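You operate a simulated robot arm through the tools that you are given. There is no shell and no other tool. Be economical: measure what you need, move in short steps, check, and stop when the job is done.

You are at the controls of a simulated robot arm. One attempt, no reset.

TASK
Top up the pink sugar to its line, then lid both tubs.
Fine: Scoop from the wide pink tub; scoop back in its bowl. The spinner stays off. Set down upright: grey scoop.

The check looks at the end state, three seconds after you hand in, the way a careful person would. Anything else that was tipped, shoved, dropped, spilled or broken makes it a failure. Lids that push on must go on centred and level and be pressed home; caps that screw on are set level and turned clockwise until they are tight.

THE ROBOT
A 6-joint arm with a two-finger parallel gripper on a trunk, on a base that drives. Base frame: it is fixed to the floor where the robot stands at the start and does not move with it; the origin is under the middle of the robot, x ahead of it, y to its left, z up; the surface under the hand at the start is at about z = 0.84. Readings come in m, rad, newtons and seconds.
With the tool pointing down near the work surface it reaches from about 0.46 to 0.88 m from the robot's upright axis, wherever it stands. Its first joint turns from -2.007 to 2.007 rad. Places, roughly: grey scoop (6x5x15 cm) [0.5, 0, 0.9]; heat knob [0.5, 0.1, 0.9]; motor switch [0.5, 0.2, 0.9]. Payload 4.2 kg.
The TCP is the grasp point between the finger pads, 0.023 m short of the fingertips. In the tool frame z runs along the fingers and y along their closing line. The gripper opens to 0.094 m. The fingers are 0.038 m wide and 0.01 m thick; the gripper's body (0.054 by 0.096 m) begins 0.039 m behind the TCP.
Orientation is that of the tool frame in the base frame, as a unit quaternion [x, y, z, w]. With the fingers straight down and closing along the base's y, the tool's x points along the base's -x, its y along +y and its z along -z.

THE INTERFACE
- The arm moves only by the tool apply_moves. Its argument "steps" is a list of rows, each an object of numbers (a shift or turn left out is 0, a gripper value left out holds the last): "rx", "ry", "rz": the turn, a rotation vector about the tool's x, y, z in rad; "tx", "ty", "tz": the shift along the tool's x, y, z in cm; "claw": the closure, from 0 (fully open) to 1 (shut). In form: [{"rx": .., "ry": .., "rz": .., "tx": .., "ty": .., "tz": .., "claw": ..}, ...]. A call has 1 to 8 rows; each row is the pose to reach, as a shift and turn from the pose commanded when the call began, along the tool's axes at that moment. Each row takes 0.2 s and may step no farther than 0.05 m and 0.15 rad from the row before; otherwise, or with a gripper value out of range, the whole call is refused. Where a pose cannot be reached the arm comes as near as it can. A force on the tool above 40 N (or 10 N above the force at the start of the call, whichever is more), or a blocked arm, ends the call early, and 0.2 s more pass. The fingers move at their own pace (about 0.108 m/s each) and stop on an object; they squeeze with about 25 N. The grip force told is the motor's: it shows also when the fingers shut on nothing. Time passes only in rows, and 0.2 s behind the last, so rows that repeat a pose let the fingers close. It gives the time, the measured TCP pose, the force on the tool (base axes), the opening and the grip force at its end, in the units of the frame above (readings bear some noise), with the torque about the TCP (base axes, N m) and any sound that the robot's microphone picked up.
- Cameras (640 x 400 px; columns grow to the right, rows downward): "scene" is now at [0.205, 0.2219, 1.3538]; the picture's right is [0.48, -0.88, -0.00], its down [-0.79, -0.43, -0.43] and it looks along [0.38, 0.21, -0.90] (base axes); focal length 214 px, centre (320, 200). "wrist" rides on the gripper at [0.086, 0.016, -0.075] in the tool frame; the picture's right is [-0.18, 0.98, 0.00], its down [-0.58, -0.11, -0.81] and it looks along [-0.79, -0.15, 0.59] (tool axes); focal length 243 px, centre (320, 200). There is no depth. A picture from a camera that has moved, and an enlarged one, comes with that camera's place and axes in the base frame and with its lens.
- capture(camera): a new picture of that camera. It takes no simulated time.
- lift_body(by): slides the trunk up (or, below 0, down) by that many m; the arm and the scene camera ride with it, the base frame stays. It gives what a move gives, with no picture.
- drive_base(legs): drives the robot by 1 to 6 legs, each [ahead, turn to the left] in m and rad, along the robot's own axes; the way and the turn of a leg run together, so that a leg with both is an arc; at most 1.5 m and 3.142 rad a leg. The arm and the cameras ride along, it lands a little off, and it stops where it bumps. It gives what a move gives.
- aim_head(pan, tilt): turns the head with the scene camera to pan (to the left, within 1.396 rad either way) and tilt (down, from -0.506 to 1.204), counted from straight ahead of the robot. It gives what a move gives.
- inspect(camera, box): a new picture of the part [left, top, right, bottom] of that camera's present view, enlarged. It takes no simulated time.
- job_done(): hands the job in; it is judged then, once.

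Work in short steps. Places have to be worked out from the pictures, the camera data and where the tool is seen: move nearer, look again, correct. Check each grasp and each placing, and mend what went wrong. You have 120 turns and 90 pictures in all, those below and enlarged ones among them. Open the gripper and draw the arm clear of the work before you hand the job in, unless the task says otherwise; then end with one line.

The tools are called after "Request:" as name(argument=value, ...) on one line, values as JSON. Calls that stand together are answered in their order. apply_moves: Moves the arm, as the interface text tells. Its arguments: {"type":"object","properties":{"steps":{"type":"array","items":{"type":"object","properties":{"rx":{"type":"number"},"ry":{"type":"number"},"rz":{"type":"number"},"tx":{"type":"number"},"ty":{"type":"number"},"tz":{"type":"number"},"claw":{"type":"number"}}}}},"required":["steps"]} The other tools are called the same way: lift_body (by) slides the trunk up or down; drive_base (legs) drives the base; aim_head (pan, tilt) turns the head that bears the scene camera; capture (camera) takes a picture; inspect (camera, box) takes an enlarged picture of a part of a camera's view; job_done () hands the job in.

At the start:

```text
t: 0.0
ee_pos: [0.592, -0.1147, 1.1861]
ee_rot: [0.0, 1.0, 0.001, 0.0]
wrist_force: [0.3, -0.6, -0.2]
wrist_torque: [0.0, -0.01, 0.02]
gripper_width: 0.0942
grasp_force: 0.0
trunk travel left (down, up): [-0.75, 0.24]
robot x, y, heading: [0.0025, -0.0002, 0.003]
head pan, tilt: [0.499, 1.126]
```

scene: 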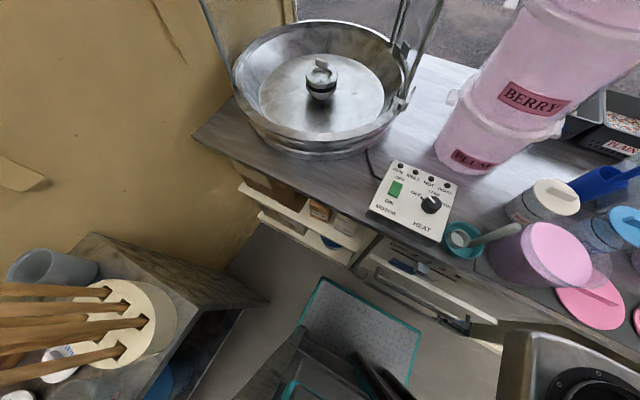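
wrist: 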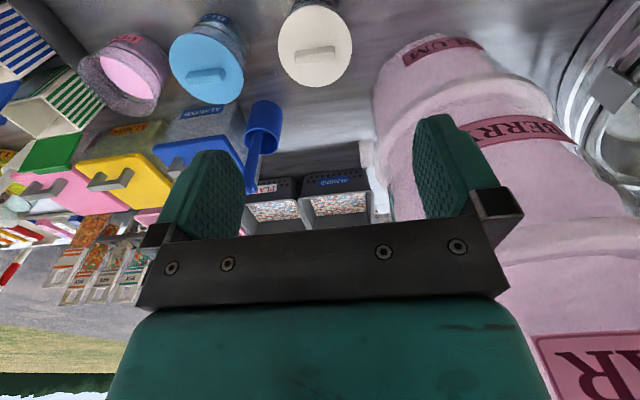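

The work tubs are to the right of the present scene view; I turn the head right to see them.

Request:
aim_head(pan=-0.3, tilt=0.95)

Request:
capture(camera="scene")

```text
t: 1.1
ee_pos: [0.5918, -0.1164, 1.1856]
ee_rot: [0.0, 1.0, 0.001, 0.0]
wrist_force: [-0.2, 0.3, -0.5]
wrist_torque: [-0.02, -0.06, 0.05]
gripper_width: 0.0939
grasp_force: 0.0
trunk travel left (down, up): [-0.75, 0.24]
robot x, y, heading: [-0.0011, -0.0027, -0.005]
head pan, tilt: [-0.3, 0.949]
```

```text
87 pictures are left
camera scene: at [0.2206, 0.1711, 1.3656], right [-0.29, -0.96, 0.0], down [-0.78, 0.24, -0.58], along [0.56, -0.17, -0.81], focal length 214 px, centre (320, 200)
```

scene: 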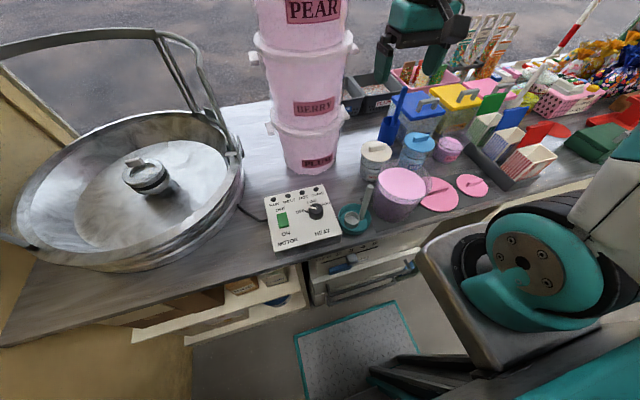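

Request:
inspect(camera="scene", box=[320, 120, 500, 240])

Request:
inspect(camera="scene", box=[360, 60, 560, 190])

```text
3.33 times, centred on (410, 180) of scene
camera zoom: at [0.2206, 0.1711, 1.3656], right [-0.29, -0.96, 0.0], down [-0.78, 0.24, -0.58], along [0.56, -0.17, -0.81], focal length 715 px, centre (20, 267)
```

zoom: 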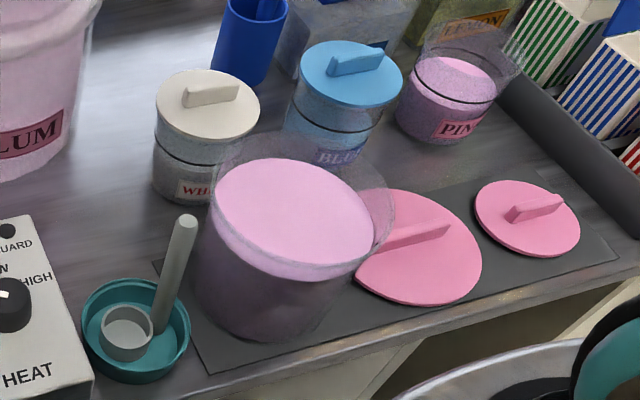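

```text
3.08 times, centred on (460, 125) of scene
camera zoom: at [0.2206, 0.1711, 1.3656], right [-0.29, -0.96, 0.0], down [-0.78, 0.24, -0.58], along [0.56, -0.17, -0.81], focal length 660 px, centre (-111, 431)
```

zoom: 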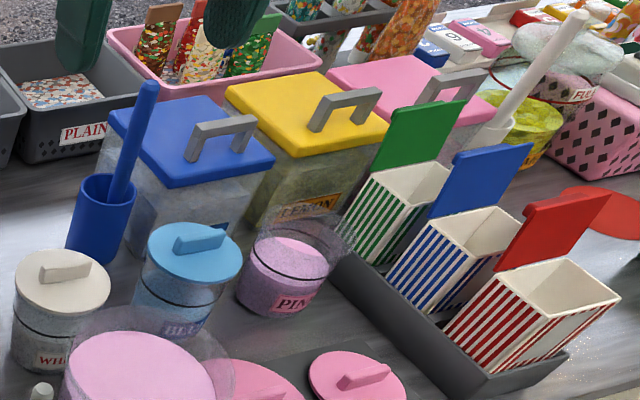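

The wide pink tub, the small PINK tub, two pink lids and the scoop in its teal bowl are visible. I zoom in for details.

Request:
inspect(camera="scene", box=[425, 125, 473, 170])

Request:
inspect(camera="scene", box=[330, 170, 410, 230])

Request:
capture(camera="wrist")

```text
8.89 times, centred on (449, 148) of scene
camera zoom: at [0.2206, 0.1711, 1.3656], right [-0.29, -0.96, 0.0], down [-0.78, 0.24, -0.58], along [0.56, -0.17, -0.81], focal length 1906 px, centre (-827, 667)
```

zoom: 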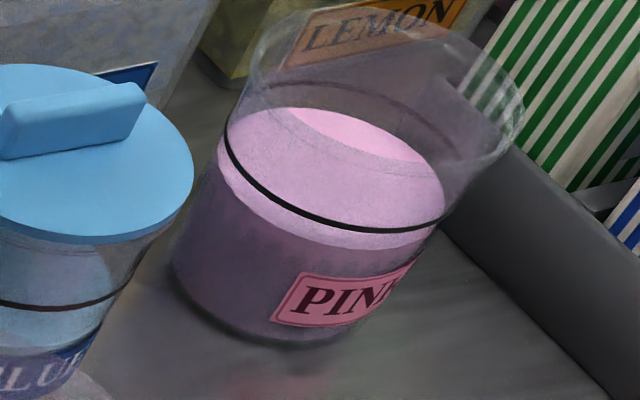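

```text
6.67 times, centred on (370, 200) of scene
camera zoom: at [0.2206, 0.1711, 1.3656], right [-0.29, -0.96, 0.0], down [-0.78, 0.24, -0.58], along [0.56, -0.17, -0.81], focal length 1430 px, centre (-13, 200)
```

zoom: 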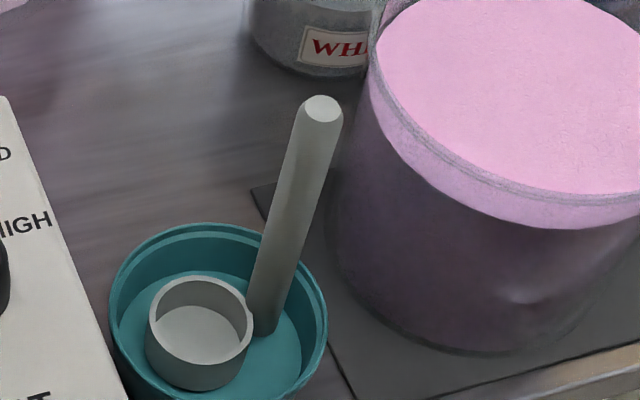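

```text
82 pictures are left
camera wrist: at [0.5055, -0.0998, 1.26], right [0.18, 0.98, 0.0], down [0.58, -0.11, 0.81], along [0.79, -0.15, -0.59], focal length 243 px, centre (320, 200)
```

wrist: 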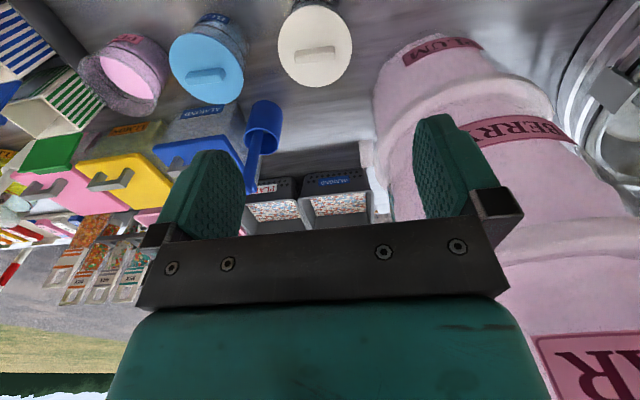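

I first test, in free air near the small tub, that the hand can tilt past horizontal pointing away from the robot (needed for pouring).

Request:
apply_moves(steps=[{"tx": 0.9, "ty": -3.9, "tz": 1}, {"tx": 1.8, "ty": -7.8, "tz": 2}, {"tx": 2.7, "ty": -11.7, "tz": 3}, {"tx": 3.6, "ty": -15.6, "tz": 4}, {"tx": 4.5, "ty": -19.5, "tz": 5}, {"tx": 5.4, "ty": -23.4, "tz": 6}, {"tx": 6.3, "ty": -27.3, "tz": 7}, {"tx": 7.2, "ty": -31, "tz": 8}])

Request:
apply_moves(steps=[{"ry": -0.15}, {"ry": -0.3}, {"ry": -0.45}, {"ry": -0.6}, {"ry": -0.75}, {"ry": -0.9}, {"ry": -1.05}, {"ry": -1.2}])

Request:
apply_moves(steps=[{"ry": -0.15}, {"ry": -0.3}, {"ry": -0.45}, {"ry": -0.6}, {"ry": -0.75}, {"ry": -0.9}, {"ry": -1.05}])

```text
t: 2.9
ee_pos: [0.5207, -0.4264, 1.1057]
ee_rot: [0.0, 1.0, -0.001, -0.001]
wrist_force: [0.0, -0.3, 0.0]
wrist_torque: [-0.03, 0.03, 0.0]
gripper_width: 0.0939
grasp_force: 0.0
trunk travel left (down, up): [-0.75, 0.24]
robot x, y, heading: [-0.0008, -0.0035, -0.001]
head pan, tilt: [-0.3, 0.949]
```

```text
t: 4.7
ee_pos: [0.5202, -0.4248, 1.1068]
ee_rot: [0.0, 0.825, -0.001, 0.566]
wrist_force: [-1.0, -0.7, 0.9]
wrist_torque: [-0.02, 0.02, -0.04]
gripper_width: 0.0939
grasp_force: 0.1
trunk travel left (down, up): [-0.75, 0.24]
robot x, y, heading: [-0.004, -0.0046, -0.001]
head pan, tilt: [-0.3, 0.949]
```

```text
t: 6.3
ee_pos: [0.5254, -0.43, 1.1109]
ee_rot: [0.001, 0.741, 0.0, 0.671]
wrist_force: [0.4, 0.1, 0.6]
wrist_torque: [-0.03, 0.05, 0.02]
gripper_width: 0.0939
grasp_force: 0.0
out of reach, approached as far as the arm can: row 2, 3, 4, 5, 6, 7
trunk travel left (down, up): [-0.75, 0.24]
robot x, y, heading: [-0.0004, -0.0017, -0.001]
head pan, tilt: [-0.3, 0.949]
```

The tilt stops at ~84°. I look at the arm to see what limits it.

Request:
capture(camera="scene")

Request:
capture(camera="wrist")

```text
81 pictures are left
camera scene: at [0.2206, 0.171, 1.3656], right [-0.3, -0.96, 0.0], down [-0.78, 0.24, -0.58], along [0.56, -0.17, -0.81], focal length 214 px, centre (320, 200)
```

scene: 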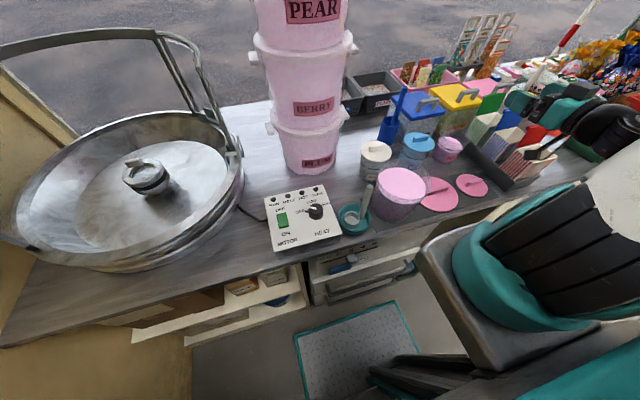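

```text
80 pictures are left
camera wrist: at [0.4426, -0.4142, 1.0306], right [0.02, 0.98, 0.18], down [-0.75, -0.11, 0.66], along [0.67, -0.15, 0.73], focal length 243 px, centre (320, 200)
```

wrist: 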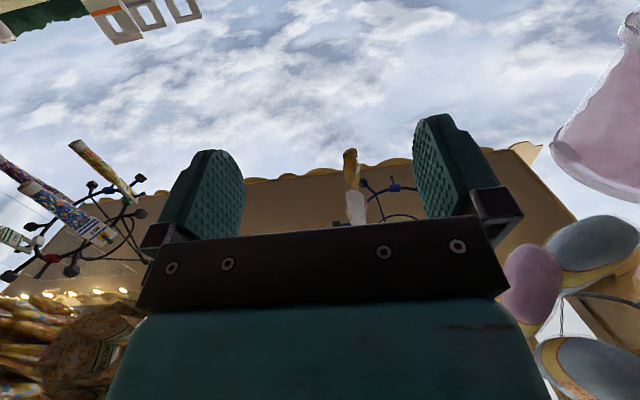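

The wrist is too close to the robot's axis. I back the base up 0.12 m and retry the tilt.

Request:
drive_base(legs=[[-0.12, 0]])

Request:
apply_moves(steps=[{"ry": 0}, {"ry": -0.05}])

```text
t: 7.6
ee_pos: [0.4073, -0.4287, 1.1106]
ee_rot: [0.0, 0.741, 0.0, 0.672]
wrist_force: [0.2, -0.6, -0.2]
wrist_torque: [-0.02, -0.01, 0.01]
gripper_width: 0.0938
grasp_force: 0.1
trunk travel left (down, up): [-0.75, 0.24]
robot x, y, heading: [-0.1187, -0.0022, -0.005]
head pan, tilt: [-0.3, 0.949]
```

```text
t: 8.2
ee_pos: [0.4065, -0.4283, 1.1106]
ee_rot: [0.0, 0.741, 0.0, 0.672]
wrist_force: [0.0, -0.3, -0.6]
wrist_torque: [0.01, -0.04, 0.0]
gripper_width: 0.0942
grasp_force: 0.0
trunk travel left (down, up): [-0.75, 0.24]
robot x, y, heading: [-0.1213, -0.0036, -0.002]
head pan, tilt: [-0.3, 0.949]
```

Move the hand forward to where it would pour, then tilt on.

Request:
apply_moves(steps=[{"tz": 3}, {"tz": 6}, {"tz": 9}, {"tz": 11.5}])

Request:
apply_moves(steps=[{"ry": -0.1}, {"ry": -0.2}, {"ry": -0.3}, {"ry": -0.4}, {"ry": -0.5}, {"ry": -0.6}])

```text
t: 9.2
ee_pos: [0.521, -0.4293, 1.1046]
ee_rot: [0.0, 0.725, 0.0, 0.689]
wrist_force: [0.6, 0.4, 0.8]
wrist_torque: [-0.02, 0.02, 0.01]
gripper_width: 0.0938
grasp_force: 0.0
out of reach, approached as far as the arm can: row 1
trunk travel left (down, up): [-0.75, 0.24]
robot x, y, heading: [-0.1194, 0.0002, 0.001]
head pan, tilt: [-0.3, 0.949]
```

```text
t: 10.6
ee_pos: [0.5213, -0.4295, 1.1044]
ee_rot: [0.001, 0.709, -0.001, 0.706]
wrist_force: [0.3, -0.1, 1.1]
wrist_torque: [-0.01, 0.0, 0.01]
gripper_width: 0.0938
grasp_force: 0.0
out of reach, approached as far as the arm can: row 1, 2, 3, 4, 5, 6
trunk travel left (down, up): [-0.75, 0.24]
robot x, y, heading: [-0.1218, -0.003, -0.002]
head pan, tilt: [-0.3, 0.949]
```

Pitch is limited with the trunk this high; I raise the hand and lower the trunk to change the arm's posture, then retry.

Request:
apply_moves(steps=[{"tx": -4, "ry": 0}, {"tx": -8}, {"tx": -12}, {"tx": -16}, {"tx": -20}])

Request:
lift_body(by=-0.2)

Request:
apply_moves(steps=[{"ry": -0.1}, {"ry": -0.2}, {"ry": -0.3}, {"ry": -0.4}, {"ry": -0.5}])

```text
t: 11.8
ee_pos: [0.5242, -0.4297, 1.304]
ee_rot: [0.0, 0.709, 0.0, 0.705]
wrist_force: [0.2, 0.4, 0.0]
wrist_torque: [0.0, -0.02, 0.04]
gripper_width: 0.0941
grasp_force: 0.1
trunk travel left (down, up): [-0.75, 0.24]
robot x, y, heading: [-0.1186, 0.0023, 0.001]
head pan, tilt: [-0.3, 0.949]
```

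```text
t: 13.9
ee_pos: [0.5222, -0.4287, 1.1051]
ee_rot: [0.0, 0.709, 0.0, 0.706]
wrist_force: [0.2, -0.8, -0.3]
wrist_torque: [0.0, 0.0, 0.02]
gripper_width: 0.0941
grasp_force: 0.0
trunk travel left (down, up): [-0.55, 0.44]
robot x, y, heading: [-0.119, -0.0026, -0.006]
head pan, tilt: [-0.3, 0.949]
```

```text
t: 15.1
ee_pos: [0.5853, -0.4452, 1.1555]
ee_rot: [0.004, 0.516, -0.002, 0.857]
wrist_force: [-0.6, -0.4, 1.0]
wrist_torque: [0.0, 0.02, 0.05]
gripper_width: 0.0941
grasp_force: 0.1
out of reach, approached as far as the arm can: row 3, 4, 5
trunk travel left (down, up): [-0.55, 0.44]
robot x, y, heading: [-0.1151, 0.0004, -0.001]
head pan, tilt: [-0.3, 0.949]
```

Lowering the trunk lets the tilt go to ~118°. I return to tool-down and then yaw by half a turn so that the wrist camera is on top when the hand pours.

Request:
apply_moves(steps=[{"ry": 0.15}, {"ry": 0.3}, {"ry": 0.45}, {"ry": 0.6}, {"ry": 0.75}, {"ry": 0.9}, {"ry": 1.05}, {"ry": 1.2}])

Request:
apply_moves(steps=[{"ry": 0.15}, {"ry": 0.3}, {"ry": 0.45}, {"ry": 0.6}, {"ry": 0.75}, {"ry": 0.85}])

Request:
apply_moves(steps=[{"rz": 0.15}, {"rz": 0.3}, {"rz": 0.45}, {"rz": 0.6}, {"rz": 0.75}, {"rz": 0.9}, {"rz": 1.05}, {"rz": 1.2}])

```text
t: 16.9
ee_pos: [0.585, -0.4472, 1.1577]
ee_rot: [0.001, 0.908, 0.0, 0.42]
wrist_force: [0.1, 0.1, 0.3]
wrist_torque: [0.0, 0.0, -0.03]
gripper_width: 0.0939
grasp_force: 0.1
trunk travel left (down, up): [-0.55, 0.44]
robot x, y, heading: [-0.1182, -0.0034, -0.002]
head pan, tilt: [-0.3, 0.949]
```

```text
t: 18.3
ee_pos: [0.5573, -0.4512, 1.1419]
ee_rot: [0.0, 0.999, -0.018, 0.032]
wrist_force: [-1.1, 0.4, 2.1]
wrist_torque: [-0.03, 0.0, 0.01]
gripper_width: 0.094
grasp_force: 0.2
out of reach, approached as far as the arm can: row 2, 3, 4, 5, 6
trunk travel left (down, up): [-0.55, 0.44]
robot x, y, heading: [-0.1257, 0.0004, 0.0]
head pan, tilt: [-0.3, 0.949]
```

```text
t: 19.0
ee_pos: [0.5628, -0.4519, 1.1387]
ee_rot: [0.139, 0.99, -0.015, 0.035]
wrist_force: [2.4, -1.2, -1.8]
wrist_torque: [-0.04, -0.1, 0.07]
gripper_width: 0.0939
grasp_force: 0.1
trunk travel left (down, up): [-0.55, 0.44]
robot x, y, heading: [-0.1157, -0.004, 0.001]
head pan, tilt: [-0.3, 0.949]
stopped in row 3: the force on the tool passed its limit at 84 N (the readings are from after the stop); the commanded pose is now the measured one
```

A force spike of 84 N appeared; I check what happened before going on.

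Request:
capture(camera="scene")

Request:
capture(camera="wrist")

```text
79 pictures are left
camera scene: at [0.1009, 0.1712, 1.1656], right [-0.29, -0.96, 0.0], down [-0.78, 0.24, -0.58], along [0.56, -0.17, -0.81], focal length 214 px, centre (320, 200)
```

scene: 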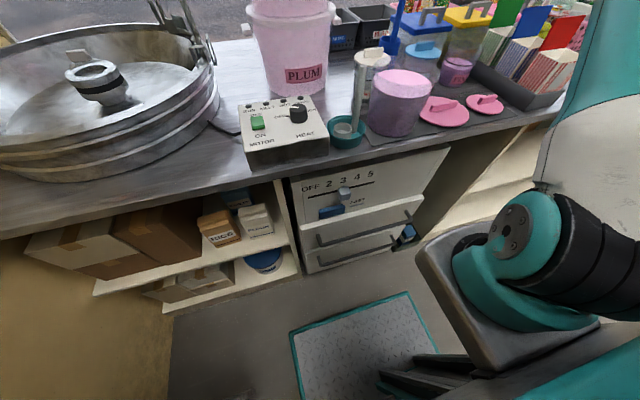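

```text
78 pictures are left
camera wrist: at [0.4773, -0.411, 1.2048], right [0.45, 0.89, 0.0], down [0.47, -0.23, 0.85], along [0.76, -0.38, -0.53], focal length 243 px, centre (320, 200)
```

wrist: 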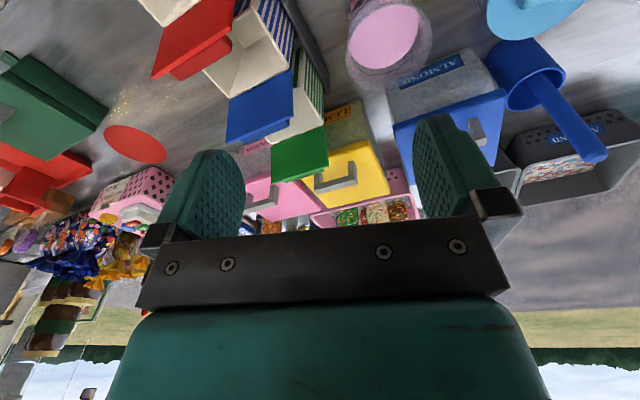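

Nothing was touched. I lower the hand to a more reachable height and straighten it while continuing the yaw.

Request:
apply_moves(steps=[{"tz": 2}, {"tz": 4}, {"tz": 6}, {"tz": 8}])

Request:
apply_moves(steps=[{"rz": 0.15}, {"rz": 0.3}, {"rz": 0.45}, {"rz": 0.6}, {"rz": 0.75}, {"rz": 0.9}, {"rz": 1.05}, {"rz": 1.2}])

Request:
apply_moves(steps=[{"rz": 0.15}, {"rz": 0.3}, {"rz": 0.45}, {"rz": 0.6}, {"rz": 0.75}, {"rz": 0.9}, {"rz": 1.05}, {"rz": 1.2}])

```text
t: 20.0
ee_pos: [0.5662, -0.4558, 1.0597]
ee_rot: [0.139, 0.989, -0.016, 0.035]
wrist_force: [-0.9, 1.6, -0.9]
wrist_torque: [-0.05, 0.0, 0.03]
gripper_width: 0.0941
grasp_force: 0.0
trunk travel left (down, up): [-0.55, 0.44]
robot x, y, heading: [-0.1184, -0.0013, -0.0]
head pan, tilt: [-0.3, 0.949]
```

```text
t: 21.8
ee_pos: [0.5658, -0.4554, 1.0577]
ee_rot: [0.675, 0.737, 0.008, 0.038]
wrist_force: [-0.2, 0.1, 0.0]
wrist_torque: [0.01, -0.04, 0.0]
gripper_width: 0.0941
grasp_force: 0.0
trunk travel left (down, up): [-0.55, 0.44]
robot x, y, heading: [-0.1224, -0.0036, 0.001]
head pan, tilt: [-0.3, 0.949]
```

```text
t: 23.6
ee_pos: [0.566, -0.4558, 1.059]
ee_rot: [0.973, 0.227, 0.029, 0.027]
wrist_force: [0.4, -0.7, -0.2]
wrist_torque: [0.02, 0.0, 0.02]
gripper_width: 0.0943
grasp_force: 0.0
trunk travel left (down, up): [-0.55, 0.44]
robot x, y, heading: [-0.1179, -0.0044, 0.004]
head pan, tilt: [-0.3, 0.949]
```

Request:
apply_moves(steps=[{"rz": 0.15}, {"rz": 0.3}, {"rz": 0.458}])

```text
refused: row 3 steps farther than a row can; nothing moved
```

Request:
apply_moves(steps=[{"rz": 0.12}, {"rz": 0.24}, {"rz": 0.36}, {"rz": 0.458}])

```text
t: 24.6
ee_pos: [0.5667, -0.4561, 1.058]
ee_rot: [0.999, 0.001, 0.033, 0.019]
wrist_force: [0.3, 0.0, 0.2]
wrist_torque: [-0.01, 0.01, -0.01]
gripper_width: 0.094
grasp_force: 0.0
trunk travel left (down, up): [-0.55, 0.44]
robot x, y, heading: [-0.1162, -0.0021, 0.001]
head pan, tilt: [-0.3, 0.949]
```

Correct the small tilt and travel toward the scoop.

Request:
apply_moves(steps=[{"rx": 0.038, "ry": -0.066}])

Request:
apply_moves(steps=[{"tx": -1.1, "ty": -4.6}, {"tx": -2.2, "ty": -9.2}, {"tx": -3.3, "ty": -13.8}, {"tx": -4.4, "ty": -18.4}, {"tx": -5.5, "ty": -23}, {"tx": -6.6, "ty": -27.6}, {"tx": -7.7, "ty": -32.2}, {"tx": -8.8, "ty": -36.8}])

Request:
capture(camera="wrist")

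Request:
inspect(camera="scene", box=[310, 40, 450, 160])

```text
t: 25.0
ee_pos: [0.5666, -0.4542, 1.0573]
ee_rot: [1.0, 0.0, 0.0, 0.001]
wrist_force: [0.4, 0.6, -0.1]
wrist_torque: [-0.05, 0.01, 0.0]
gripper_width: 0.0939
grasp_force: 0.2
trunk travel left (down, up): [-0.55, 0.44]
robot x, y, heading: [-0.1204, -0.0007, -0.002]
head pan, tilt: [-0.3, 0.949]
```

```text
t: 26.8
ee_pos: [0.4806, -0.1136, 1.0727]
ee_rot: [1.0, 0.011, -0.002, 0.019]
wrist_force: [0.5, 0.0, -0.1]
wrist_torque: [0.03, 0.01, 0.0]
gripper_width: 0.0938
grasp_force: 0.1
out of reach, approached as far as the arm can: row 7, 8
trunk travel left (down, up): [-0.55, 0.44]
robot x, y, heading: [-0.1237, -0.0036, 0.006]
head pan, tilt: [-0.3, 0.949]
```

```text
77 pictures are left
camera wrist: at [0.5671, -0.1263, 1.1461], right [-0.17, -0.99, 0.04], down [-0.58, 0.13, 0.81], along [-0.8, 0.11, -0.59], focal length 243 px, centre (320, 200)
```

wrist: 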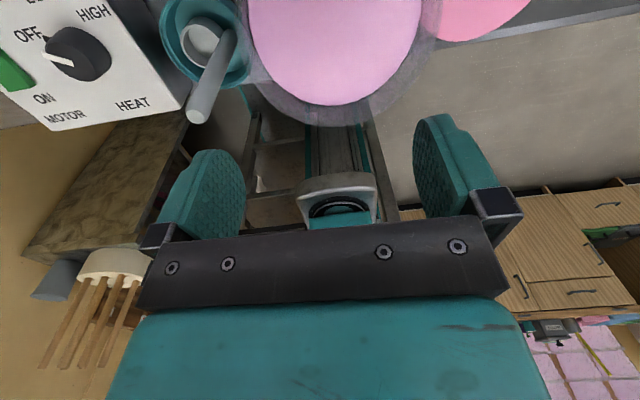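

```text
3.33 times, centred on (380, 100) of scene
camera zoom: at [0.101, 0.171, 1.1656], right [-0.29, -0.96, 0.0], down [-0.78, 0.24, -0.58], along [0.56, -0.17, -0.81], focal length 715 px, centre (120, 533)
```

zoom: 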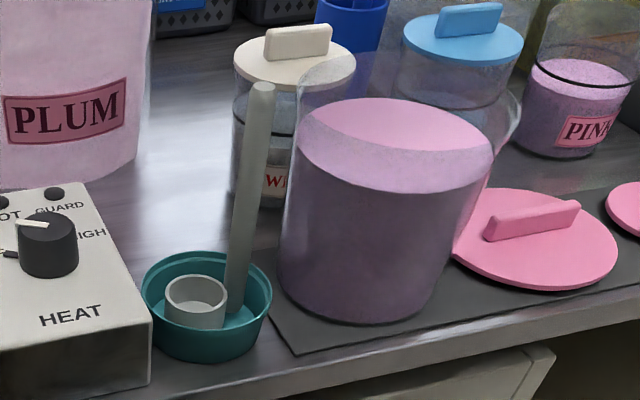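

Triangulated: handle top ≈ (0.484, −0.028, 0.993), wide tub centre ≈ (0.489, −0.128), rim z ≈ 0.97. Before picking up the scoop, I test the pour pose at its real height: back over to the small lid side and tilt.

Request:
apply_moves(steps=[{"tx": 0.6, "ty": 4.4}, {"tx": 1.2, "ty": 8.8}, {"tx": 1.8, "ty": 13.2}, {"tx": 2.4, "ty": 17.6}, {"tx": 3, "ty": 22}, {"tx": 3.6, "ty": 26.4}, {"tx": 4.2, "ty": 30}])

Request:
apply_moves(steps=[{"ry": 0.15}, {"ry": 0.3}, {"ry": 0.45}, {"ry": 0.6}, {"ry": 0.75}, {"ry": 0.9}, {"ry": 1.05}, {"ry": 1.2}])

Request:
apply_moves(steps=[{"ry": 0.12, "tx": -2}, {"ry": 0.24, "tx": -4}, {"ry": 0.36, "tx": -6}, {"ry": 0.48, "tx": -8}, {"ry": 0.6, "tx": -8}, {"ry": 0.72, "tx": -8}])

```text
t: 28.4
ee_pos: [0.5257, -0.4144, 1.0727]
ee_rot: [1.0, 0.002, 0.001, 0.002]
wrist_force: [0.5, -0.6, 0.5]
wrist_torque: [-0.03, 0.02, -0.02]
gripper_width: 0.0942
grasp_force: 0.1
trunk travel left (down, up): [-0.55, 0.44]
robot x, y, heading: [-0.1177, -0.0051, 0.001]
head pan, tilt: [-0.3, 0.949]
```

```text
t: 30.2
ee_pos: [0.5243, -0.4141, 1.0734]
ee_rot: [0.825, 0.001, 0.566, 0.0]
wrist_force: [0.1, -0.1, 0.0]
wrist_torque: [0.05, 0.01, -0.06]
gripper_width: 0.0941
grasp_force: 0.1
trunk travel left (down, up): [-0.55, 0.44]
robot x, y, heading: [-0.1192, -0.0011, 0.002]
head pan, tilt: [-0.3, 0.949]
```

```text
t: 31.6
ee_pos: [0.59, -0.4457, 1.0665]
ee_rot: [0.585, -0.005, 0.811, 0.003]
wrist_force: [-0.4, 0.6, 0.5]
wrist_torque: [-0.01, 0.0, 0.02]
gripper_width: 0.0939
grasp_force: 0.1
out of reach, approached as far as the arm can: row 4, 5, 6
trunk travel left (down, up): [-0.55, 0.44]
robot x, y, heading: [-0.1188, -0.0059, 0.001]
head pan, tilt: [-0.3, 0.949]
```

Tilt 108° here. I raise the hand and lower the trunk another 0.1 to see whether more is possible closer to the robot.

Request:
apply_moves(steps=[{"tx": 3.2, "tz": 0}, {"tx": 6.4, "tz": 0}, {"tx": 9.6, "tz": 0}])

Request:
lift_body(by=-0.12)

```text
t: 32.4
ee_pos: [0.5552, -0.4465, 1.1577]
ee_rot: [0.574, 0.0, 0.819, -0.001]
wrist_force: [0.7, -0.4, 0.0]
wrist_torque: [-0.02, -0.01, -0.01]
gripper_width: 0.0941
grasp_force: 0.0
trunk travel left (down, up): [-0.55, 0.44]
robot x, y, heading: [-0.1149, -0.0034, 0.004]
head pan, tilt: [-0.3, 0.949]
```

```text
t: 33.8
ee_pos: [0.5534, -0.445, 1.0463]
ee_rot: [0.567, 0.01, 0.824, 0.003]
wrist_force: [1.4, 0.0, 13.0]
wrist_torque: [-0.76, 0.36, 0.04]
gripper_width: 0.0941
grasp_force: 0.1
trunk travel left (down, up): [-0.431, 0.559]
robot x, y, heading: [-0.1181, -0.0031, 0.003]
head pan, tilt: [-0.3, 0.949]
stopped: the force on the tool passed its limit at 42 N (the readings are from after the stop); the commanded pose is now the measured one
```

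The force stop indicates a contact; I look before moving.

Request:
capture(camera="scene")

Request:
capture(camera="wrist")

```text
75 pictures are left
camera scene: at [0.1006, 0.1716, 1.046], right [-0.29, -0.96, 0.0], down [-0.78, 0.24, -0.58], along [0.56, -0.17, -0.81], focal length 214 px, centre (320, 200)
```

scene: 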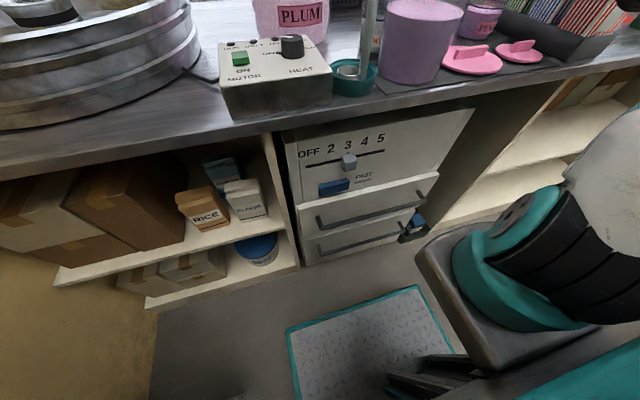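

```text
74 pictures are left
camera wrist: at [0.4533, -0.4612, 1.1003], right [0.07, -0.99, -0.15], down [-0.54, 0.09, -0.83], along [0.84, 0.14, -0.53], focal length 243 px, centre (320, 200)
```

wrist: 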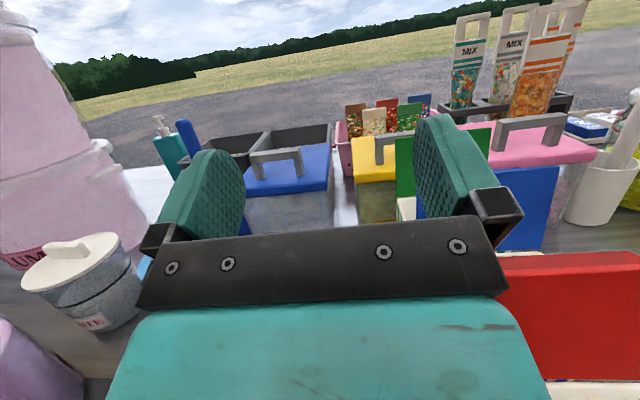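

Something under or beside the wrist (perhaps the red box's flap or the counter edge) was touched. I raise the trunk straight back up and check the boxes.

Request:
lift_body(by=0.12)

Request:
aim_head(pan=-0.6, tilt=0.7)

Request:
capture(camera="scene")

Request:
capture(camera="wrist")

```text
t: 35.3
ee_pos: [0.5543, -0.4452, 1.164]
ee_rot: [0.568, 0.007, 0.823, 0.003]
wrist_force: [0.4, -0.2, -0.4]
wrist_torque: [0.02, -0.02, 0.03]
gripper_width: 0.0938
grasp_force: 0.1
trunk travel left (down, up): [-0.551, 0.439]
robot x, y, heading: [-0.1214, -0.0064, 0.002]
head pan, tilt: [-0.3, 0.949]
```

```text
t: 36.1
ee_pos: [0.5549, -0.4444, 1.1646]
ee_rot: [0.568, 0.007, 0.823, 0.003]
wrist_force: [-0.5, 0.0, -0.1]
wrist_torque: [-0.03, 0.02, -0.02]
gripper_width: 0.094
grasp_force: 0.0
trunk travel left (down, up): [-0.551, 0.439]
robot x, y, heading: [-0.1179, -0.0011, 0.003]
head pan, tilt: [-0.6, 0.7]
```

```text
73 pictures are left
camera scene: at [0.1016, 0.1448, 1.1858], right [-0.56, -0.83, 0.0], down [-0.53, 0.36, -0.76], along [0.63, -0.43, -0.64], focal length 214 px, centre (320, 200)
```

scene: 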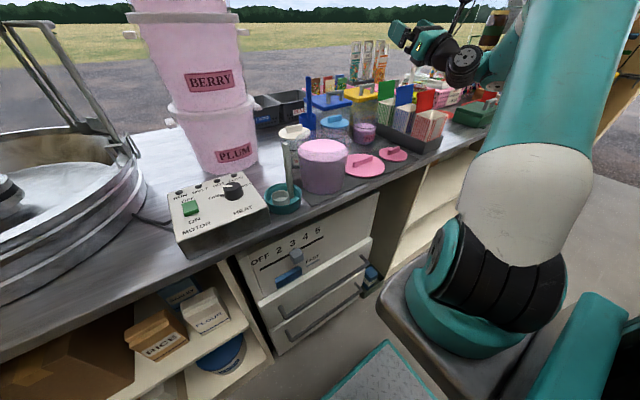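

```text
72 pictures are left
camera wrist: at [0.4541, -0.4623, 1.2182], right [0.07, -0.98, -0.16], down [-0.55, 0.09, -0.83], along [0.83, 0.14, -0.53], focal length 243 px, centre (320, 200)
```

wrist: 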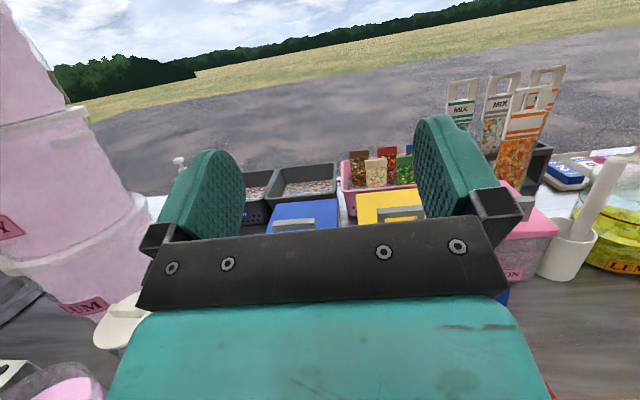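

Request:
inspect(camera="scene", box=[340, 0, 560, 180])

```text
2.22 times, centred on (450, 90) of scene
camera zoom: at [0.1016, 0.1448, 1.1858], right [-0.56, -0.83, 0.0], down [-0.53, 0.36, -0.76], along [0.63, -0.43, -0.64], focal length 477 px, centre (31, 444)
```

zoom: 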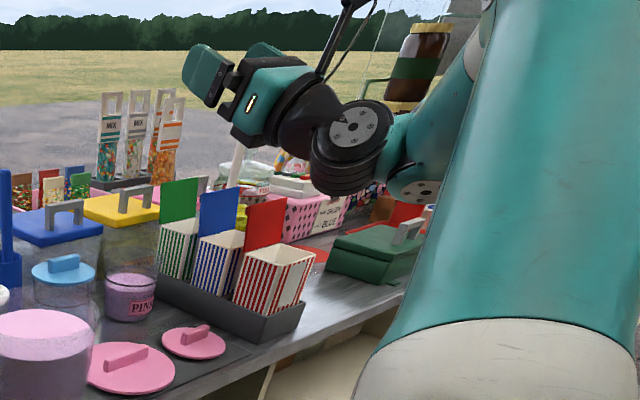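

Boxes look undisturbed; the wrist sits to the hand's right, over the red box, so I will pour with the hand turned ~30° instead. Now raise the trunk and straighten the hand.

Request:
lift_body(by=0.2)

Request:
apply_moves(steps=[{"ry": -0.15, "tx": -3}, {"ry": -0.3, "tx": -6}, {"ry": -0.45, "tx": -9}, {"ry": -0.6, "tx": -12}, {"ry": -0.75, "tx": -15}, {"ry": -0.9, "tx": -17}, {"ry": -1.05, "tx": -18}, {"ry": -1.2, "tx": -18}])

Request:
apply_moves(steps=[{"ry": -0.15}, {"ry": -0.3}, {"ry": -0.45}, {"ry": -0.6}, {"ry": -0.734}])

```text
t: 38.3
ee_pos: [0.5548, -0.4458, 1.364]
ee_rot: [0.568, 0.008, 0.823, 0.002]
wrist_force: [0.0, 0.6, 0.7]
wrist_torque: [0.0, 0.03, -0.02]
gripper_width: 0.0939
grasp_force: 0.1
trunk travel left (down, up): [-0.751, 0.239]
robot x, y, heading: [-0.1161, -0.0021, -0.002]
head pan, tilt: [-0.6, 0.7]
```

```text
t: 40.1
ee_pos: [0.6191, -0.4489, 1.1939]
ee_rot: [0.934, 0.005, 0.358, 0.005]
wrist_force: [-0.2, -0.2, -0.9]
wrist_torque: [0.0, -0.02, -0.01]
gripper_width: 0.094
grasp_force: 0.1
trunk travel left (down, up): [-0.751, 0.239]
robot x, y, heading: [-0.1199, -0.0043, 0.004]
head pan, tilt: [-0.6, 0.7]
```

```text
t: 41.3
ee_pos: [0.6179, -0.4468, 1.1958]
ee_rot: [1.0, 0.002, -0.001, 0.007]
wrist_force: [-1.2, 0.0, 0.3]
wrist_torque: [-0.01, -0.04, -0.03]
gripper_width: 0.0942
grasp_force: 0.1
trunk travel left (down, up): [-0.751, 0.239]
robot x, y, heading: [-0.1212, -0.0013, -0.003]
head pan, tilt: [-0.6, 0.7]
```

Travel to above the scoop while turning the hand a quarter turn so that the fingers will close along x (clear of the wide tub's rim).

Request:
apply_moves(steps=[{"tx": -1.4, "ty": -4.4, "tz": 0.6, "rz": 0.14}, {"tx": -2.8, "ty": -8.8, "tz": 1.2, "rz": 0.28}, {"tx": -4.2, "ty": -13.2, "tz": 1.8, "rz": 0.42}, {"tx": -5.6, "ty": -17.6, "tz": 2.4, "rz": 0.56}, {"tx": -7, "ty": -22, "tz": 3, "rz": 0.7}, {"tx": -8.4, "ty": -26.4, "tz": 3.6, "rz": 0.84}, {"tx": -9.8, "ty": -30.8, "tz": 4.2, "rz": 0.98}, {"tx": -11.2, "ty": -35.2, "tz": 4.8, "rz": 1.12}])

Request:
apply_moves(steps=[{"rz": 0.15}, {"rz": 0.3}, {"rz": 0.451}])

```text
t: 43.1
ee_pos: [0.6151, -0.0923, 1.2506]
ee_rot: [0.847, -0.531, -0.001, 0.01]
wrist_force: [0.3, -1.5, 0.4]
wrist_torque: [0.07, 0.04, 0.01]
gripper_width: 0.0938
grasp_force: 0.0
out of reach, approached as far as the arm can: row 3, 4, 5, 6, 7, 8
trunk travel left (down, up): [-0.751, 0.239]
robot x, y, heading: [-0.1186, -0.0027, 0.003]
head pan, tilt: [-0.6, 0.7]
```

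```text
t: 43.9
ee_pos: [0.6093, -0.2462, 1.2457]
ee_rot: [0.753, -0.658, -0.006, -0.012]
wrist_force: [-0.4, -1.4, 1.5]
wrist_torque: [0.08, -0.01, 0.02]
gripper_width: 0.094
grasp_force: 0.0
out of reach, approached as far as the arm can: row 1, 2, 3
trunk travel left (down, up): [-0.751, 0.239]
robot x, y, heading: [-0.119, -0.0029, -0.004]
head pan, tilt: [-0.6, 0.7]
```

That hits the wrist's turn limit; I turn the other way to the opposite quarter turn (equivalent for the grasp).

Request:
apply_moves(steps=[{"rz": -0.15}, {"rz": -0.3}, {"rz": -0.45}, {"rz": -0.6}, {"rz": -0.75}, {"rz": -0.9}, {"rz": -1.05}, {"rz": -1.2}])

Request:
apply_moves(steps=[{"rz": -0.15}, {"rz": -0.3}, {"rz": -0.45}, {"rz": -0.6}, {"rz": -0.75}, {"rz": -0.9}, {"rz": -1.05}, {"rz": -1.2}])

Request:
apply_moves(steps=[{"rz": -0.15}, {"rz": -0.3}, {"rz": -0.45}, {"rz": -0.6}])

```text
t: 45.7
ee_pos: [0.6093, -0.2297, 1.2448]
ee_rot: [0.993, -0.117, 0.003, -0.006]
wrist_force: [0.0, 0.7, -0.2]
wrist_torque: [-0.01, 0.04, -0.02]
gripper_width: 0.0942
grasp_force: 0.0
trunk travel left (down, up): [-0.751, 0.239]
robot x, y, heading: [-0.121, -0.0055, 0.002]
head pan, tilt: [-0.6, 0.7]
```

```text
t: 47.5
ee_pos: [0.6087, -0.2312, 1.2447]
ee_rot: [0.886, 0.464, 0.005, -0.004]
wrist_force: [0.3, 0.4, -0.2]
wrist_torque: [-0.03, -0.01, 0.0]
gripper_width: 0.094
grasp_force: 0.0
trunk travel left (down, up): [-0.751, 0.239]
robot x, y, heading: [-0.1172, -0.002, 0.002]
head pan, tilt: [-0.6, 0.7]
```

```text
t: 48.5
ee_pos: [0.6093, -0.2319, 1.2458]
ee_rot: [0.71, 0.704, 0.007, -0.003]
wrist_force: [0.3, 0.3, 0.6]
wrist_torque: [-0.01, -0.01, -0.01]
gripper_width: 0.0938
grasp_force: 0.1
trunk travel left (down, up): [-0.751, 0.239]
robot x, y, heading: [-0.1177, 0.0024, 0.005]
head pan, tilt: [-0.6, 0.7]
```

Request:
apply_moves(steps=[{"tx": 2.6, "ty": -1.6, "tz": 1.8}, {"tx": 5.1, "ty": -3.2, "tz": 3.6}, {"tx": 7.7, "ty": -4.8, "tz": 5.4}, {"tx": 10.2, "ty": -6.4, "tz": 7.3}, {"tx": 12.8, "ty": -8, "tz": 9.1}, {"tx": 15.3, "ty": -9.5, "tz": 10.9}, {"tx": 17.9, "ty": -11.1, "tz": 12.7}, {"tx": 20.4, "ty": -12.7, "tz": 14.6, "rx": 0.006, "ry": -0.014}])

Request:
aim_head(pan=-0.3, tilt=0.75)

Request:
capture(camera="scene")

Request:
capture(camera="wrist")

```text
t: 50.3
ee_pos: [0.6329, -0.0129, 1.2234]
ee_rot: [0.711, 0.703, -0.002, -0.003]
wrist_force: [0.0, -1.1, 1.3]
wrist_torque: [0.01, -0.02, 0.02]
gripper_width: 0.0939
grasp_force: 0.1
out of reach, approached as far as the arm can: row 1, 2, 3, 4, 5, 6, 7, 8
trunk travel left (down, up): [-0.751, 0.239]
robot x, y, heading: [-0.1154, -0.002, 0.002]
head pan, tilt: [-0.6, 0.7]
```

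```text
t: 51.1
ee_pos: [0.6328, -0.0118, 1.2223]
ee_rot: [0.71, 0.704, -0.001, -0.003]
wrist_force: [-0.3, 0.4, 0.2]
wrist_torque: [-0.03, -0.03, -0.01]
gripper_width: 0.0941
grasp_force: 0.1
trunk travel left (down, up): [-0.751, 0.239]
robot x, y, heading: [-0.1211, 0.0004, -0.0]
head pan, tilt: [-0.3, 0.75]
```

```text
70 pictures are left
camera scene: at [0.1106, 0.1683, 1.3816], right [-0.29, -0.96, 0.0], down [-0.65, 0.2, -0.73], along [0.7, -0.22, -0.68], focal length 214 px, centre (320, 200)
```

scene: 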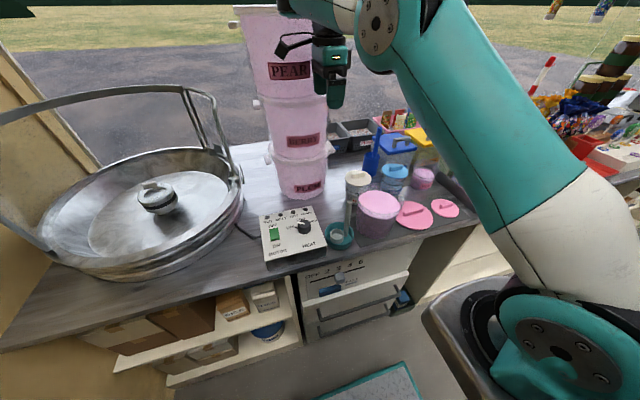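

```text
69 pictures are left
camera wrist: at [0.6499, 0.0736, 1.297], right [0.98, -0.19, -0.01], down [-0.11, -0.58, 0.81], along [-0.16, -0.79, -0.59], focal length 243 px, centre (320, 200)
```

wrist: 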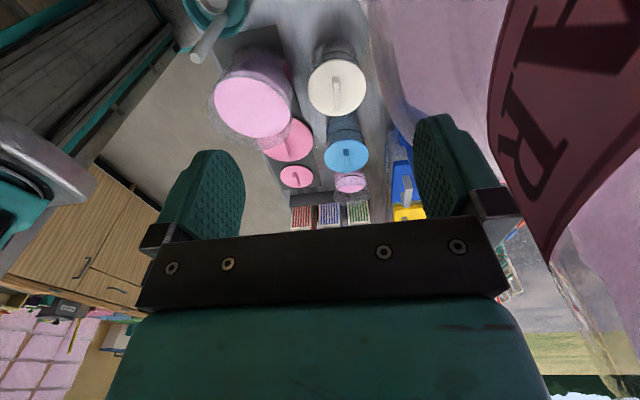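

The hand is near the pear bin and reach is odd at this height; I move away from the bin and lower.

Request:
apply_moves(steps=[{"tx": -3, "ty": -1}, {"tx": -6, "ty": -2}, {"tx": -9, "ty": -3}, {"tx": -9, "ty": -4, "tz": 2}, {"tx": -9, "ty": -5, "tz": 4}, {"tx": -9, "ty": -6, "tz": 6}])

Request:
apply_moves(steps=[{"ty": -3, "tz": 1}, {"ty": -6, "tz": 2}])

```text
t: 52.5
ee_pos: [0.6372, -0.0996, 1.2307]
ee_rot: [0.71, 0.705, -0.001, -0.002]
wrist_force: [0.2, -0.4, -0.1]
wrist_torque: [0.0, 0.0, -0.05]
gripper_width: 0.0943
grasp_force: 0.1
out of reach, approached as far as the arm can: row 1, 2, 3, 4, 5, 6
trunk travel left (down, up): [-0.751, 0.239]
robot x, y, heading: [-0.1193, -0.0019, 0.0]
head pan, tilt: [-0.3, 0.75]
```

```text
t: 53.1
ee_pos: [0.6254, -0.0982, 1.2411]
ee_rot: [0.71, 0.704, -0.002, -0.001]
wrist_force: [0.5, -0.3, -1.5]
wrist_torque: [0.01, 0.04, -0.01]
gripper_width: 0.0937
grasp_force: 0.1
out of reach, approached as far as the arm can: row 1, 2
trunk travel left (down, up): [-0.751, 0.239]
robot x, y, heading: [-0.1211, -0.0032, 0.0]
head pan, tilt: [-0.3, 0.75]
```

The hand slides along a limit surface; I look at the arm's posture to understand which joint limits it.

Request:
aim_head(pan=-0.6, tilt=0.2)

Request:
capture(camera="scene")

```text
t: 54.1
ee_pos: [0.6258, -0.0984, 1.245]
ee_rot: [0.711, 0.704, -0.001, -0.001]
wrist_force: [-0.7, -0.1, 0.3]
wrist_torque: [0.0, -0.01, 0.01]
gripper_width: 0.0943
grasp_force: 0.0
trunk travel left (down, up): [-0.751, 0.239]
robot x, y, heading: [-0.1213, -0.0024, 0.009]
head pan, tilt: [-0.6, 0.201]
```

```text
68 pictures are left
camera scene: at [0.1084, 0.1403, 1.4312], right [-0.56, -0.83, 0.0], down [-0.17, 0.11, -0.98], along [0.81, -0.55, -0.2], focal length 214 px, centre (320, 200)
```

scene: 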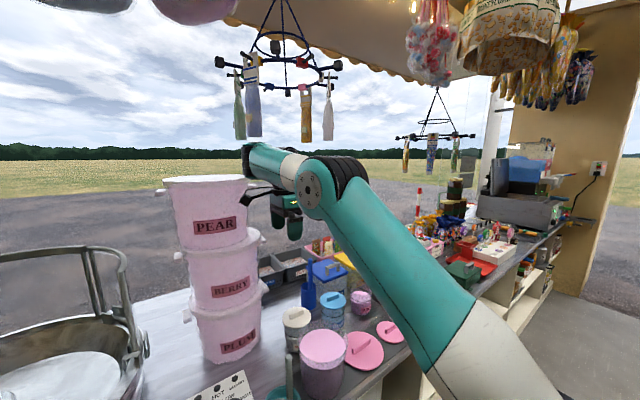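

Try the other direction along the boundary: outward and lower, and rotate back toward the starting yaw, to find out what jams.

Request:
apply_moves(steps=[{"rz": -0.15}, {"rz": -0.3}, {"rz": -0.45}, {"rz": -0.6}, {"rz": -0.75}, {"rz": -0.9}, {"rz": -1.05}, {"rz": -1.2}])

Request:
apply_moves(steps=[{"tz": 2}, {"tz": 4}, {"tz": 6}])

```text
t: 55.9
ee_pos: [0.6279, -0.0988, 1.2417]
ee_rot: [0.187, 0.982, 0.0, -0.001]
wrist_force: [1.2, -0.5, 0.4]
wrist_torque: [-0.01, 0.01, 0.0]
gripper_width: 0.0938
grasp_force: 0.2
trunk travel left (down, up): [-0.751, 0.239]
robot x, y, heading: [-0.1206, -0.0006, -0.001]
head pan, tilt: [-0.6, 0.201]
```

```text
t: 56.7
ee_pos: [0.655, -0.0985, 1.2014]
ee_rot: [0.189, 0.982, -0.002, -0.001]
wrist_force: [-1.5, 0.0, 1.1]
wrist_torque: [0.02, 0.02, 0.0]
gripper_width: 0.0938
grasp_force: 0.1
out of reach, approached as far as the arm can: row 1, 2, 3
trunk travel left (down, up): [-0.751, 0.239]
robot x, y, heading: [-0.1223, -0.0034, 0.005]
head pan, tilt: [-0.6, 0.201]
```

This looks like an elbow that straightened through to its short-range side. I'll restore the starting yaw, stretch the arm outward and up until it is straight, then come back in to let the elbow fold the proper way.

Request:
apply_moves(steps=[{"rz": -0.125, "ty": 0}, {"rz": -0.25}, {"rz": -0.376}])

Request:
apply_moves(steps=[{"tx": -3, "ty": -3, "tz": -2}, {"tx": -6, "ty": -6, "tz": -4}, {"tx": -9, "ty": -9, "tz": -6}, {"tx": -12, "ty": -12, "tz": -8}, {"tx": -15, "ty": -15, "tz": -10}])

Request:
capture(camera="scene")

```text
t: 57.5
ee_pos: [0.6569, -0.099, 1.2017]
ee_rot: [0.001, 1.0, 0.0, 0.001]
wrist_force: [0.6, -0.4, -1.5]
wrist_torque: [0.0, -0.02, -0.03]
gripper_width: 0.0941
grasp_force: 0.2
trunk travel left (down, up): [-0.751, 0.239]
robot x, y, heading: [-0.1196, -0.0019, -0.001]
head pan, tilt: [-0.6, 0.201]
```

```text
t: 58.7
ee_pos: [0.7036, -0.227, 1.2531]
ee_rot: [0.0, 1.0, 0.001, -0.001]
wrist_force: [1.4, 1.7, -1.1]
wrist_torque: [-0.08, 0.07, 0.0]
gripper_width: 0.0943
grasp_force: 0.0
out of reach, approached as far as the arm can: row 3, 4, 5
trunk travel left (down, up): [-0.751, 0.239]
robot x, y, heading: [-0.1218, 0.0003, 0.003]
head pan, tilt: [-0.6, 0.201]
```

```text
67 pictures are left
camera scene: at [0.1093, 0.1408, 1.4311], right [-0.56, -0.83, 0.0], down [-0.17, 0.11, -0.98], along [0.81, -0.55, -0.2], focal length 214 px, centre (320, 200)
```

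scene: 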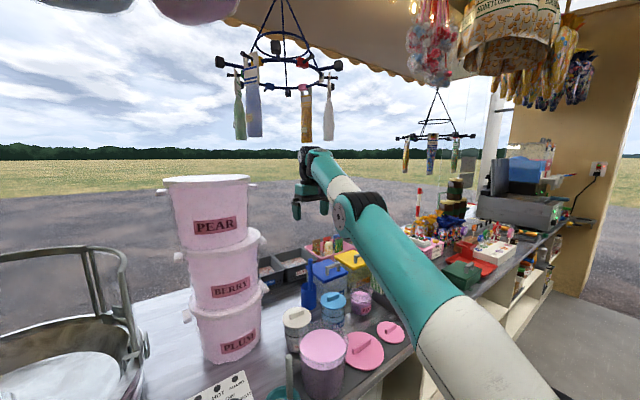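

Indeed the elbow bends the wrong way (forearm kinks upward), and it is now nearly straight. I come back inward quickly and see which side it folds.

Request:
apply_moves(steps=[{"tx": 4, "tz": 2.9}, {"tx": 8, "tz": 5.8}, {"tx": 12, "tz": 8.7}, {"tx": 16, "tz": 11.6}])

```text
t: 59.7
ee_pos: [0.5431, -0.2286, 1.1371]
ee_rot: [0.002, 1.0, -0.001, 0.001]
wrist_force: [0.3, 0.4, -0.2]
wrist_torque: [-0.04, 0.03, 0.02]
gripper_width: 0.094
grasp_force: 0.0
trunk travel left (down, up): [-0.751, 0.239]
robot x, y, heading: [-0.1228, -0.0012, 0.003]
head pan, tilt: [-0.6, 0.201]
```

The elbow is back to normal (inside position reached). New plan: grasp the handle with the hand leaning ~40°, so pouring past 100° needs only ~75° hand pitch. Drive back to the original place first.

Request:
drive_base(legs=[[0.12, 0]])

Request:
apply_moves(steps=[{"tx": 2.5, "ty": 2.5, "rz": 0.15}, {"tx": 5, "ty": 5, "rz": 0.3}, {"tx": 7.5, "ty": 7.5, "rz": 0.45}, {"tx": 10, "ty": 10, "rz": 0.6}, {"tx": 12.5, "ty": 12.5, "rz": 0.75}, {"tx": 15, "ty": 13, "rz": 0.9}, {"tx": 16.5, "ty": 13, "rz": 1.05}, {"tx": 17, "ty": 13, "rz": 1.2}])

Request:
apply_moves(steps=[{"rz": 0.125}, {"rz": 0.25}, {"rz": 0.371}])

```text
t: 60.9
ee_pos: [0.6628, -0.2278, 1.1374]
ee_rot: [0.002, 1.0, 0.0, -0.001]
wrist_force: [0.9, -0.2, -0.1]
wrist_torque: [0.04, 0.02, 0.01]
gripper_width: 0.0939
grasp_force: 0.0
trunk travel left (down, up): [-0.751, 0.239]
robot x, y, heading: [-0.0032, -0.0029, 0.005]
head pan, tilt: [-0.6, 0.201]
```

```text
t: 62.7
ee_pos: [0.4926, -0.0963, 1.1375]
ee_rot: [0.567, 0.824, 0.0, -0.001]
wrist_force: [-0.7, 0.5, 0.0]
wrist_torque: [0.0, -0.02, 0.01]
gripper_width: 0.0942
grasp_force: 0.1
trunk travel left (down, up): [-0.751, 0.239]
robot x, y, heading: [-0.001, -0.0014, 0.004]
head pan, tilt: [-0.6, 0.201]
```

```text
t: 63.5
ee_pos: [0.4931, -0.0963, 1.1374]
ee_rot: [0.709, 0.705, 0.0, 0.0]
wrist_force: [-0.5, 0.1, 0.2]
wrist_torque: [0.02, -0.02, 0.0]
gripper_width: 0.0941
grasp_force: 0.0
trunk travel left (down, up): [-0.751, 0.239]
robot x, y, heading: [0.0051, -0.0003, 0.005]
head pan, tilt: [-0.6, 0.201]
```

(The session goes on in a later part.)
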